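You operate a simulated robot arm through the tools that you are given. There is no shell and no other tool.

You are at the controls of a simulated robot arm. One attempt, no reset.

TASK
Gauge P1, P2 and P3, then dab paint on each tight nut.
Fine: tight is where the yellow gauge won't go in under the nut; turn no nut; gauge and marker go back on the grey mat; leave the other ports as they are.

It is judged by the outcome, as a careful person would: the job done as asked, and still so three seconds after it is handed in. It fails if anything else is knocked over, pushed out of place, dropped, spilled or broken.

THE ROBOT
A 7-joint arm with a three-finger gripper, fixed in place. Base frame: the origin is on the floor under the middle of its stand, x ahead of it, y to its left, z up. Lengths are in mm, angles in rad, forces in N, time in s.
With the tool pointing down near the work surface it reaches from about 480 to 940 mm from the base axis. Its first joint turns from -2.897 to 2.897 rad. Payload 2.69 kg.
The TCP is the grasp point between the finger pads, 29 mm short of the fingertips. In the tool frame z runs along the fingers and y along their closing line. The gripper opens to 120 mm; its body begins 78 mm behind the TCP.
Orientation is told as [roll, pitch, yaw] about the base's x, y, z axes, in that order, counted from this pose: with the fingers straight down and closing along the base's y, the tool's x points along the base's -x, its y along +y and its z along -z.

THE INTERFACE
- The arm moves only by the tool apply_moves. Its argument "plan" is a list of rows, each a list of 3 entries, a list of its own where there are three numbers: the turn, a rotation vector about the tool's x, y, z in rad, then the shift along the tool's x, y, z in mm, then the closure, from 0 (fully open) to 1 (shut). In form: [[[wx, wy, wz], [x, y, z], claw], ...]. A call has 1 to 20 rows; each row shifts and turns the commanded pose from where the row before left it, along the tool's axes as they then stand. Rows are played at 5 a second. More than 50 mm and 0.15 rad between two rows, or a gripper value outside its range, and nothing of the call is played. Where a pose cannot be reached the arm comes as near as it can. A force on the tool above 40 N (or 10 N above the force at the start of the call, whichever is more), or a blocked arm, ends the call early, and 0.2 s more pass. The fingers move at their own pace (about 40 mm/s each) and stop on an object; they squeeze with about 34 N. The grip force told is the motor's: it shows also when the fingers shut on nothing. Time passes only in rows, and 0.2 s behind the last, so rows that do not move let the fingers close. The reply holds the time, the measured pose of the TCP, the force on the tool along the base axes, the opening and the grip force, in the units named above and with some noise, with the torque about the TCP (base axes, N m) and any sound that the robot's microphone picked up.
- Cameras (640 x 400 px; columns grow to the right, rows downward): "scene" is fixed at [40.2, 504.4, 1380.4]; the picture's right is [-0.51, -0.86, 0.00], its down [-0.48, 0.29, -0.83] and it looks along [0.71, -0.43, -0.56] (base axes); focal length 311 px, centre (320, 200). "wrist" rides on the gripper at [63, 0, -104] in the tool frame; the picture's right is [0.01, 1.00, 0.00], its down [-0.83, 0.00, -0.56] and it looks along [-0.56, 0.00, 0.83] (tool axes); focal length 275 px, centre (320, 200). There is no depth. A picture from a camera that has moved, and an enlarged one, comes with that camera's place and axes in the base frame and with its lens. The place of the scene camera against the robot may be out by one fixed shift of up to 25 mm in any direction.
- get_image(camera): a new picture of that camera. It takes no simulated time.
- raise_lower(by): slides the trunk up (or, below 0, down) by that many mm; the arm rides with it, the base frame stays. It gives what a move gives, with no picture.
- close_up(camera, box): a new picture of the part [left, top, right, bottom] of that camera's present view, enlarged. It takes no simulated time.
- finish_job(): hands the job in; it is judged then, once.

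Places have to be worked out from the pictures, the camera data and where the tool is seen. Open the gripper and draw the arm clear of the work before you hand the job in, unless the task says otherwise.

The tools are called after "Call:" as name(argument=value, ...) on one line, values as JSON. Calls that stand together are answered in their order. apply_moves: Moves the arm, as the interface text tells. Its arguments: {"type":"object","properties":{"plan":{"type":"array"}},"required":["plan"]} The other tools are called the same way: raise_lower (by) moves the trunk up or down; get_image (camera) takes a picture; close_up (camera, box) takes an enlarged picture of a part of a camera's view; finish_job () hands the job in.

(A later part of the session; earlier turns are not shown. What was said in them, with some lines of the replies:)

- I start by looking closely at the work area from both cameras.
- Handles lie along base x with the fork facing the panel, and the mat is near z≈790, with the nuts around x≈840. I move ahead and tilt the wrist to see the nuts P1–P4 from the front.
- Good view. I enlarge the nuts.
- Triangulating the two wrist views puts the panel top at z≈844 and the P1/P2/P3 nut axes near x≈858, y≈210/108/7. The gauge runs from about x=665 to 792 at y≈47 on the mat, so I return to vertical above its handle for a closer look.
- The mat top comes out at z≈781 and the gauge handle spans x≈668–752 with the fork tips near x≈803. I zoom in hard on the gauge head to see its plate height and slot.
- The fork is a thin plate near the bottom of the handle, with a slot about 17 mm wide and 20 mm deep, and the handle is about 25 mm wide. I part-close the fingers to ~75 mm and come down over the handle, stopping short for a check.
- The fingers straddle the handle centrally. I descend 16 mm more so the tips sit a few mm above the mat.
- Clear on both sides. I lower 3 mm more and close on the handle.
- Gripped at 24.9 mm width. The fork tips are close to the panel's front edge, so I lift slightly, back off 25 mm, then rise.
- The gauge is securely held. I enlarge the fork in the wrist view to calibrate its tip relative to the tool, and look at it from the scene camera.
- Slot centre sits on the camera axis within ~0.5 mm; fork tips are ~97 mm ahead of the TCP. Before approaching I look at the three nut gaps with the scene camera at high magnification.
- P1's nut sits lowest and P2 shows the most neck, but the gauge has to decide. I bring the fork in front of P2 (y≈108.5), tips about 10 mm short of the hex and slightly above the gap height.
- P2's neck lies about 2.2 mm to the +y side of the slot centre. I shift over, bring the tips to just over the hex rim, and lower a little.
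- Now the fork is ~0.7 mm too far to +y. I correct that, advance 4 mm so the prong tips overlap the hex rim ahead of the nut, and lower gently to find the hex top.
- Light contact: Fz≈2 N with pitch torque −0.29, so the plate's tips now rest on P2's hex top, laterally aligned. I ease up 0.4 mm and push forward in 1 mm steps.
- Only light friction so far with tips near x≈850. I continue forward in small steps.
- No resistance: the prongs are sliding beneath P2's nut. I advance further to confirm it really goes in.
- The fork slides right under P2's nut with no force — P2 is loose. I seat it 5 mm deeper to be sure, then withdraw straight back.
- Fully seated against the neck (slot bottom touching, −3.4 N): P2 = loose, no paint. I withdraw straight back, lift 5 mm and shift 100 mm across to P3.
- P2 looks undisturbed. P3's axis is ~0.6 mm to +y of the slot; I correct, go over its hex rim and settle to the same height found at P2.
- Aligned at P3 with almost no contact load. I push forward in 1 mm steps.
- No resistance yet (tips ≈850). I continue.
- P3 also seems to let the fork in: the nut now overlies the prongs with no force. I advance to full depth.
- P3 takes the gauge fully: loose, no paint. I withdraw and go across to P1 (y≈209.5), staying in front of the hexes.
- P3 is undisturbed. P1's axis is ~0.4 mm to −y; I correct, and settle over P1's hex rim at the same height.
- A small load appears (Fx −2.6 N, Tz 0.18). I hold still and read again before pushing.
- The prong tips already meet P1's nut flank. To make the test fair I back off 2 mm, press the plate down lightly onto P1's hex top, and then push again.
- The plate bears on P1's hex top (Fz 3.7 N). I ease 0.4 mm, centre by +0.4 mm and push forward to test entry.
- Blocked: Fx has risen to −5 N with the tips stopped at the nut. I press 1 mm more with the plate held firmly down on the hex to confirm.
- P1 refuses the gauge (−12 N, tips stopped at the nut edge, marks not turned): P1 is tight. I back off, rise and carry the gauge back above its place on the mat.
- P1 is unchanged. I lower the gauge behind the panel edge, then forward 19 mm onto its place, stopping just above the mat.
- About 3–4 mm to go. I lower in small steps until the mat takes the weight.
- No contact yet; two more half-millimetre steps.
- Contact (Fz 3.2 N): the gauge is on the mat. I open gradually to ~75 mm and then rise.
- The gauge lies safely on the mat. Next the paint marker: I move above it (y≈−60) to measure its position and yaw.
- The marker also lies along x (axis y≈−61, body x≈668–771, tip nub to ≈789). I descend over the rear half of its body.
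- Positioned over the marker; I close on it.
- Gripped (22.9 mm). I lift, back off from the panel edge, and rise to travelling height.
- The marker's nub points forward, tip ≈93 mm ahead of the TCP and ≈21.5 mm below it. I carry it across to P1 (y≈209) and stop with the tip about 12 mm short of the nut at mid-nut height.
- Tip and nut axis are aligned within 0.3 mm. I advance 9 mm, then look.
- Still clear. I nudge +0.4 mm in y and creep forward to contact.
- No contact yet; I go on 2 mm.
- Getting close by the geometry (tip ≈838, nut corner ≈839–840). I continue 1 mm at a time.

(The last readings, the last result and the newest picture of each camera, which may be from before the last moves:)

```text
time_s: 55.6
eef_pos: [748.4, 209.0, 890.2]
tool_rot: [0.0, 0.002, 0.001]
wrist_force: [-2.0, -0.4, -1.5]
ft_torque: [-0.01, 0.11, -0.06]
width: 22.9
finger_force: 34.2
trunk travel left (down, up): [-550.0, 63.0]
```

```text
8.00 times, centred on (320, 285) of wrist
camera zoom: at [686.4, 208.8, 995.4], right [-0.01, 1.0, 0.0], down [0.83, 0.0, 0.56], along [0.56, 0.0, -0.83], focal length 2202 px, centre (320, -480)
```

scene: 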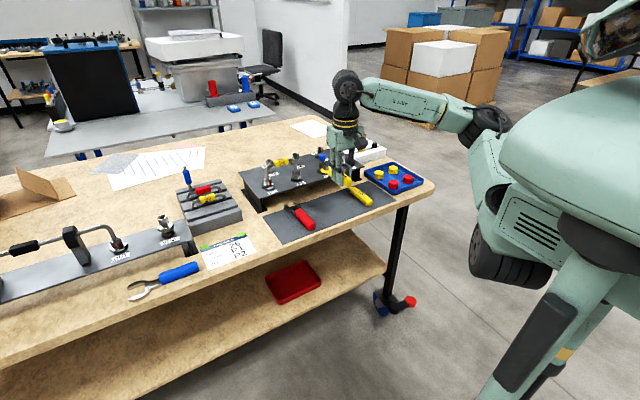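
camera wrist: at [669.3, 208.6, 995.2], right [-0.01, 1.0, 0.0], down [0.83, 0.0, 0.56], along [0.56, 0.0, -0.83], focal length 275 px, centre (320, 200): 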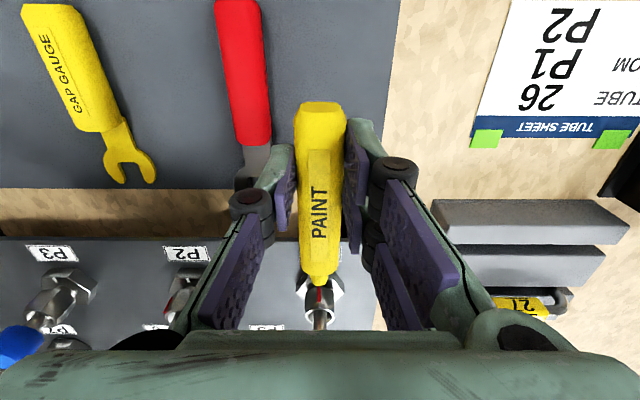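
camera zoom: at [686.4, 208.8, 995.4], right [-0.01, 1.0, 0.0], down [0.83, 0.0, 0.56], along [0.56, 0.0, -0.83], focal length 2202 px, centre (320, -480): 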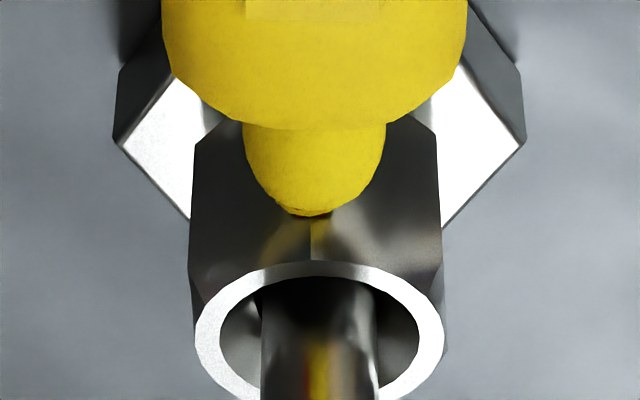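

Contact (Fx −2 N, Ty 0.11), and a yellow patch shows at the tip. I hold briefly with a hair more pressure, then draw back 12 mm and look.

Call:
apply_moves(plan=[[[0, 0, 0], [-0.3, 0, 0], 1], [[0, 0, 0], [0, 0, 0], 1], [[0, 0, 0], [0, 0, 0], 1]])

Call:
apply_moves(plan=[[[0, 0, 0], [2, 0, 0], 1], [[0, 0, 0], [4, 0, 0], 1], [[0, 0, 0], [6, 0, 0], 1], [[0, 0, 0], [8, 0, 0], 1], [[0, 0, 0], [0, 0, 0], 1]])

Call:
close_up(camera="wrist", box=[285, 260, 355, 330])

Call:
close_up(camera="scene", box=[258, 165, 288, 190])

```text
time_s: 56.4
eef_pos: [748.7, 210.0, 889.5]
tool_rot: [-0.001, 0.001, 0.003]
wrist_force: [-5.2, -0.2, -0.3]
ft_torque: [-0.02, 0.15, -0.1]
width: 22.9
finger_force: 33.7
trunk travel left (down, up): [-550.0, 63.0]
```

```text
time_s: 57.6
eef_pos: [730.3, 210.0, 889.7]
tool_rot: [0.001, 0.0, 0.0]
wrist_force: [-0.3, 0.4, -0.7]
ft_torque: [0.02, 0.01, 0.0]
width: 23.1
finger_force: 34.2
trunk travel left (down, up): [-550.0, 63.0]
```

```text
5.71 times, centred on (320, 295) of wrist
camera zoom: at [667.0, 208.6, 995.3], right [-0.01, 1.0, 0.0], down [0.83, 0.0, 0.56], along [0.56, 0.0, -0.83], focal length 1573 px, centre (320, -343)
```

zoom: 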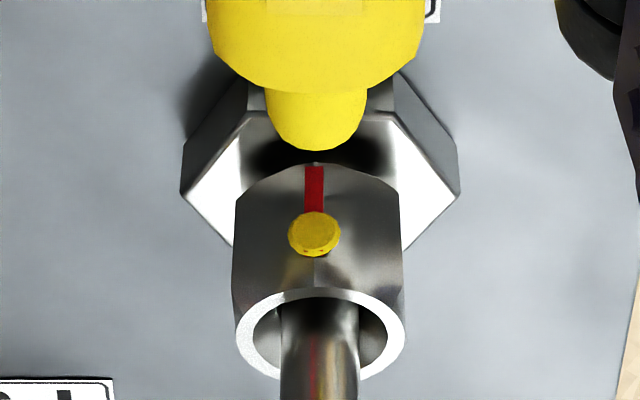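

```text
16.00 times, centred on (273, 178) of scene
camera zoom: at [40.2, 504.4, 1380.4], right [-0.51, -0.86, 0.0], down [-0.48, 0.29, -0.83], along [0.71, -0.43, -0.56], focal length 4974 px, centre (1072, 560)
```

zoom: 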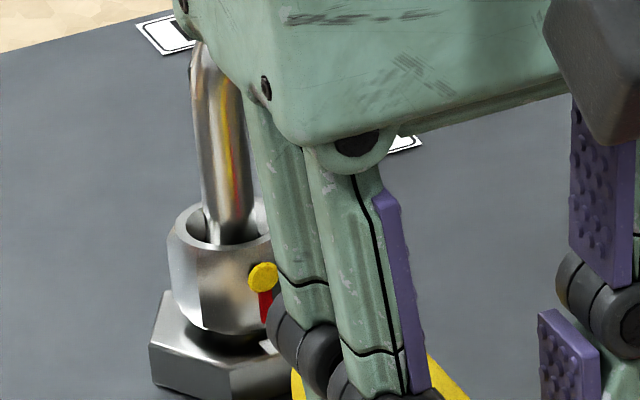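

A clean yellow dab is on P1's nut and the nut hasn't turned. I carry the marker back: rise, retreat, and traverse to above its place on the mat.

Call:
apply_moves(plan=[[[0, 0, 0], [20, 0, -4], 1], [[0, 0, 0], [20, 0, -5], 1], [[0, 0, 0], [12.5, 0, -5.5], 1], [[0, 0, 0], [0, -45, 0], 1], [[0, 0, 0], [0, -45, 0], 1], [[0, 0, 0], [0, -45, 0], 1], [[0, 0, 0], [0, -45, 0], 1], [[0, 0, 0], [0, -45, 0], 1], [[0, 0, 0], [0, -45, 0], 1], [[0, 0, 0], [0, 0, 0], 1]])

Call:
get_image(camera="wrist")

Call:
close_up(camera="scene", box=[250, 140, 400, 240])

```text
time_s: 59.8
eef_pos: [678.0, -60.9, 904.0]
tool_rot: [-0.001, 0.001, 0.001]
wrist_force: [0.3, -0.3, -0.7]
ft_torque: [0.01, 0.02, 0.02]
width: 23.0
finger_force: 33.8
trunk travel left (down, up): [-550.0, 63.0]
```

```text
taken
camera wrist: at [614.7, -62.0, 1009.5], right [-0.01, 1.0, 0.0], down [0.83, 0.0, 0.56], along [0.56, 0.0, -0.83], focal length 275 px, centre (320, 200)
```

wrist: 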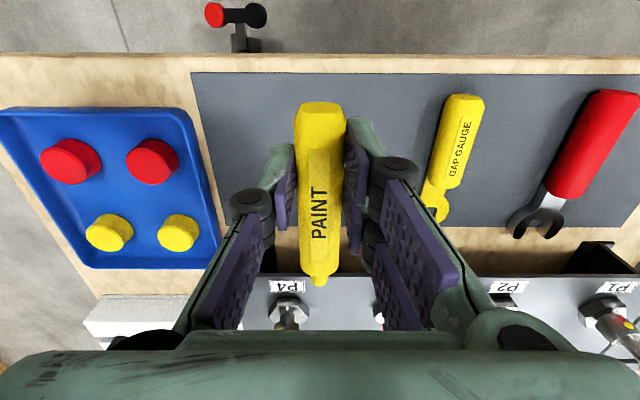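

```text
4.00 times, centred on (325, 190) of scene
camera zoom: at [40.2, 504.4, 1380.4], right [-0.51, -0.86, 0.0], down [-0.48, 0.29, -0.83], along [0.71, -0.43, -0.56], focal length 1244 px, centre (300, 240)
```

zoom: 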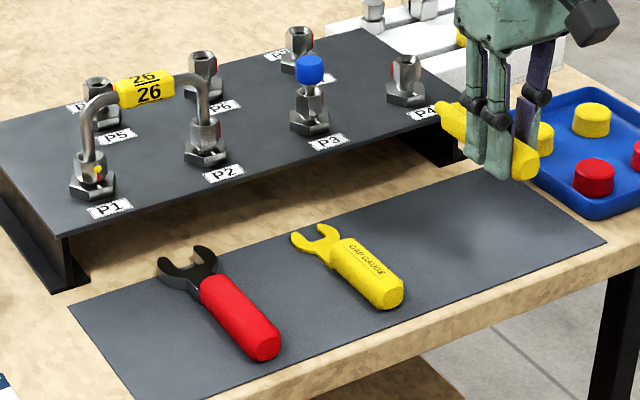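

Above its place. I lower behind the panel edge, shift forward 18 mm and stop just above the mat.

Call:
apply_moves(plan=[[[0, 0, 0], [0, 0, 23], 1], [[0, 0, 0], [0, 0, 23], 1], [[0, 0, 0], [0, 0, 22], 1], [[0, 0, 0], [-9, 0, 6], 1], [[0, 0, 0], [-9, 0, 6], 1], [[0, 0, 0], [0, 0, 5], 1], [[0, 0, 0], [0, 0, 2.5], 1], [[0, 0, 0], [0, 0, 0], 1]])

Call:
close_up(camera="scene", box=[320, 165, 390, 215])

```text
time_s: 61.6
eef_pos: [694.2, -60.5, 817.9]
tool_rot: [0.001, -0.001, -0.001]
wrist_force: [0.4, 0.6, 0.2]
ft_torque: [-0.03, 0.0, 0.01]
width: 23.0
finger_force: 34.1
trunk travel left (down, up): [-550.0, 63.0]
```

```text
8.00 times, centred on (355, 190) of scene
camera zoom: at [40.2, 504.4, 1380.4], right [-0.51, -0.86, 0.0], down [-0.48, 0.29, -0.83], along [0.71, -0.43, -0.56], focal length 2487 px, centre (40, 280)
```

zoom: 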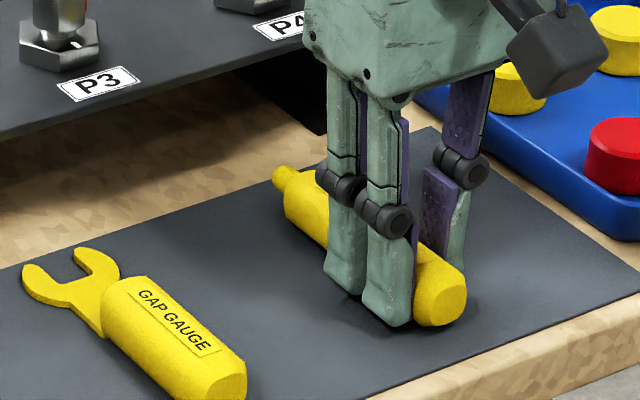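

Roughly 2–3 mm above the mat. I lower in small steps to feel the contact.

Call:
apply_moves(plan=[[[0, 0, 0], [0, 0, 1], 1], [[0, 0, 0], [0, 0, 0.8], 1], [[0, 0, 0], [0, 0, 0.5], 1], [[0, 0, 0], [0, 0, 0], 1]])

```text
time_s: 62.6
eef_pos: [695.2, -61.1, 815.1]
tool_rot: [-0.001, 0.0, 0.001]
wrist_force: [1.5, 0.5, -0.1]
ft_torque: [0.03, -0.01, 0.0]
width: 22.7
finger_force: 34.3
trunk travel left (down, up): [-550.0, 63.0]
```

Call:
apply_moves(plan=[[[0, 0, 0], [0, 0, 0.4], 1], [[0, 0, 0], [0, 0, 0.3], 1], [[0, 0, 0], [0, 0, 0], 1]])

```text
time_s: 63.4
eef_pos: [695.0, -59.8, 814.1]
tool_rot: [0.001, 0.001, -0.001]
wrist_force: [-0.1, -0.1, 0.6]
ft_torque: [0.01, -0.08, 0.04]
width: 22.8
finger_force: 34.0
trunk travel left (down, up): [-550.0, 63.0]
```

Only a hint of contact (0.6 N); I lower another 0.4 mm.

Call:
apply_moves(plan=[[[0, 0, 0], [0, 0, 0.4], 1], [[0, 0, 0], [0, 0, 0], 1]])

Call:
close_up(camera="scene", box=[340, 180, 380, 215])

```text
time_s: 64.0
eef_pos: [694.0, -60.0, 814.7]
tool_rot: [-0.003, 0.0, -0.001]
wrist_force: [-0.8, -0.3, 3.4]
ft_torque: [0.0, -0.04, -0.02]
width: 23.1
finger_force: 34.0
trunk travel left (down, up): [-550.0, 63.0]
```

```text
11.43 times, centred on (360, 198) of scene
camera zoom: at [40.2, 504.4, 1380.4], right [-0.51, -0.86, 0.0], down [-0.48, 0.29, -0.83], along [0.71, -0.43, -0.56], focal length 3553 px, centre (-137, 229)
```

zoom: 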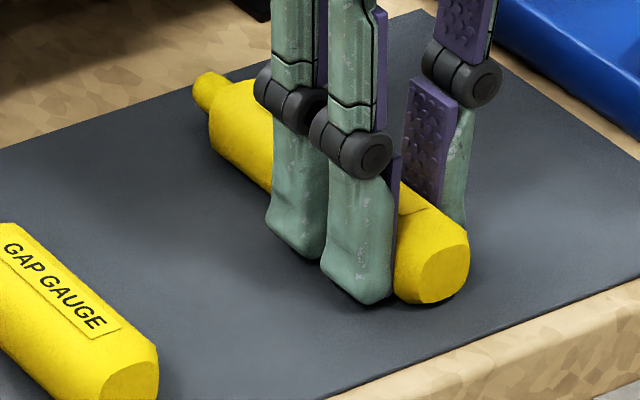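

Fz 3.4 N: the marker rests on the mat. I open gradually, rise, and draw the arm back.

Call:
apply_moves(plan=[[[0, 0, 0], [0, 0, 0], 0.75], [[0, 0, 0], [0, 0, 0], 0.6], [[0, 0, 0], [0, 0, 0], 0.45], [[0, 0, 0], [0, 0, 0], 0.37], [[0, 0, 0], [0, 0, 0], 0.37], [[0, 0, 0], [0, 0, 0], 0.37], [[0, 0, 0], [0, 0, -15], 0.37], [[0, 0, 0], [0, 0, -25], 0.37], [[0, 0, 0], [0, 0, -45], 0.37], [[0, 0, 0], [0, 0, 0], 0.37]])

Call:
get_image(camera="wrist")

Call:
get_image(camera="scene")

```text
time_s: 66.2
eef_pos: [695.8, -60.1, 898.4]
tool_rot: [0.0, -0.001, 0.003]
wrist_force: [0.4, 0.4, 0.8]
ft_torque: [-0.01, 0.0, -0.01]
width: 75.3
finger_force: 0.0
trunk travel left (down, up): [-550.0, 63.0]
```

```text
taken
camera wrist: at [633.6, -60.8, 1003.7], right [-0.01, 1.0, 0.0], down [0.83, 0.0, 0.56], along [0.56, 0.0, -0.83], focal length 275 px, centre (320, 200)
```

wrist: 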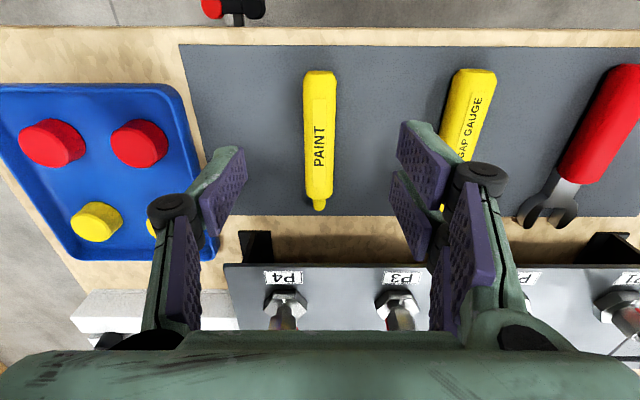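

```text
taken
```

scene: 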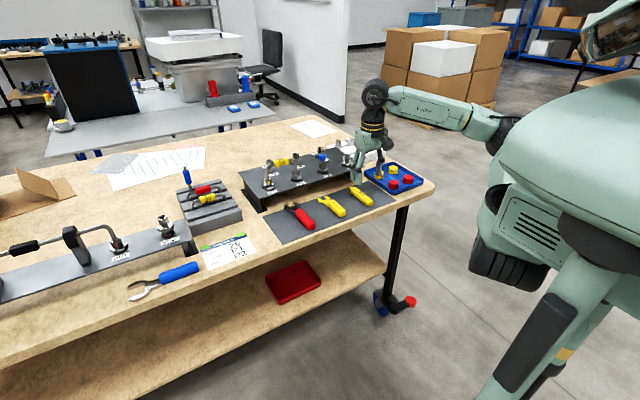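

Both tools are back on the mat. I rise clear, open fully and draw back towards the start pose.

Call:
apply_moves(plan=[[[0, 0, 0], [0, 0, -45], 0.37], [[0, 0, 0], [0, 0, -45], 0.2], [[0, 0, 0], [0, 0, -45], 0], [[0, 0, 0], [45, 15, 0], 0], [[0, 0, 0], [45, 20, 0], 0], [[0, 0, 0], [45, 20, 0], 0], [[0, 0, 0], [45, 20, 0], 0], [[0, 0, 0], [0, 0, 0], 0]])

Call:
get_image(camera="wrist")

Call:
close_up(camera="scene", box=[230, 130, 430, 250])

Call:
close_up(camera="scene", box=[255, 150, 345, 200])

```text
time_s: 68.0
eef_pos: [513.4, 13.2, 1034.5]
tool_rot: [0.0, 0.001, -0.001]
wrist_force: [0.0, 0.0, -0.2]
ft_torque: [0.0, 0.01, -0.04]
width: 120.0
finger_force: 0.2
trunk travel left (down, up): [-550.0, 63.0]
```

```text
taken
camera wrist: at [451.5, 13.3, 1138.9], right [0.0, 1.0, 0.0], down [0.83, 0.0, 0.56], along [0.56, 0.0, -0.83], focal length 275 px, centre (320, 200)
```

wrist: 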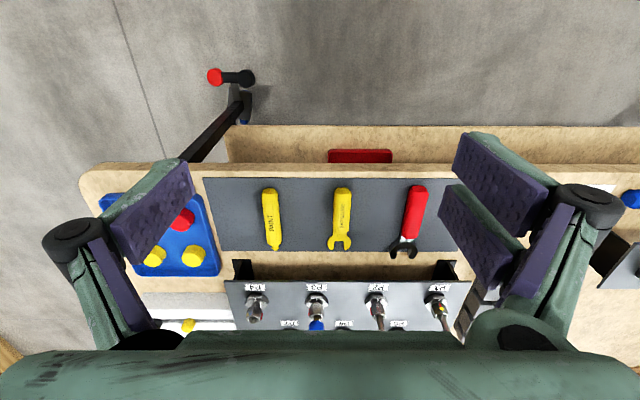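

```text
3.20 times, centred on (330, 190) of scene
camera zoom: at [40.2, 504.4, 1380.4], right [-0.51, -0.86, 0.0], down [-0.48, 0.29, -0.83], along [0.71, -0.43, -0.56], focal length 995 px, centre (288, 232)
```

zoom: 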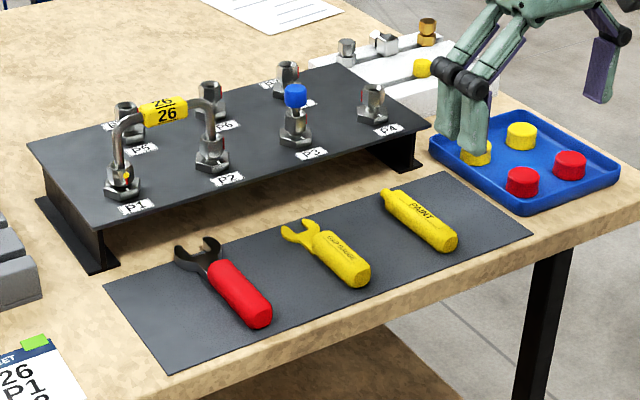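

```text
7.11 times, centred on (300, 175) of scene
camera zoom: at [40.2, 504.4, 1380.4], right [-0.51, -0.86, 0.0], down [-0.48, 0.29, -0.83], along [0.71, -0.43, -0.56], focal length 2211 px, centre (462, 378)
```

zoom: 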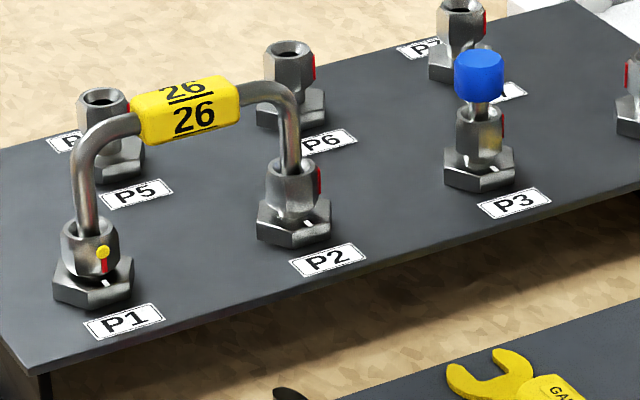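

P1 has its yellow dab, P2 and P3 are unpainted and unturned (the yellow tint on P3 was there earlier as a reflection). I check P2/P3 once more at high zoom before handing in.

Call:
close_up(camera="scene", box=[286, 162, 310, 182])

Call:
close_up(camera="scene", box=[312, 155, 336, 175])

```text
16.00 times, centred on (298, 172) of scene
camera zoom: at [40.2, 504.4, 1380.4], right [-0.51, -0.86, 0.0], down [-0.48, 0.29, -0.83], along [0.71, -0.43, -0.56], focal length 4974 px, centre (672, 648)
```

zoom: 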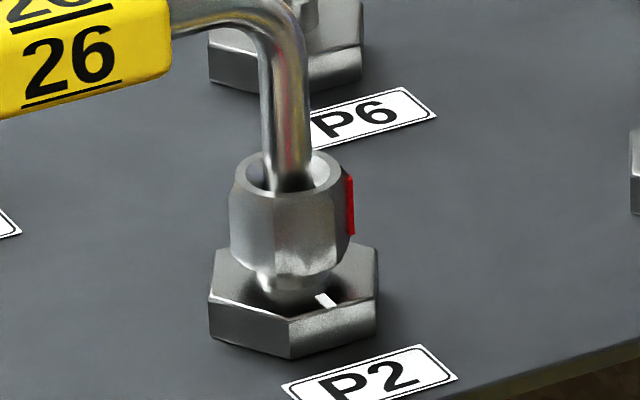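

```text
16.00 times, centred on (324, 165) of scene
camera zoom: at [40.2, 504.4, 1380.4], right [-0.51, -0.86, 0.0], down [-0.48, 0.29, -0.83], along [0.71, -0.43, -0.56], focal length 4974 px, centre (256, 760)
```

zoom: 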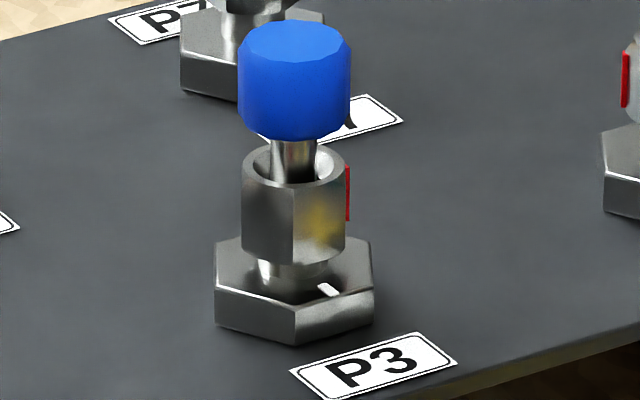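

P2 and P3 match their starting state: clean, not turned, gap visible under the nut. P1, the only tight nut, has its dab of paint; both tools are on the mat and the arm is clear with the gripper open, so I hand in.

Call:
finish_job()

```text
The job is handed in.
```

I gauged all three ports. Only P1 is tight, and its nut now carries a yellow dab of paint.

| Port | Gauge result | Paint |
|---|---|---|
| P1 | Would not go in under the nut; stopped at its edge at about 12 N | Dabbed |
| P2 | Went in fully until the slot met the neck | None (loose) |
| P3 | Went in to about the same depth with no resistance | None (loose) |

- **Nuts:** The close-up pictures show no nut turned. The dab on P1 covers part of its red mark.
- **Tools:** The gauge and the marker are back on the grey mat, within a few mm of where they lay.
- **Everything else:** I did not touch the other ports or the red wrench. I drew the arm clear with the gripper open before handing the job in.
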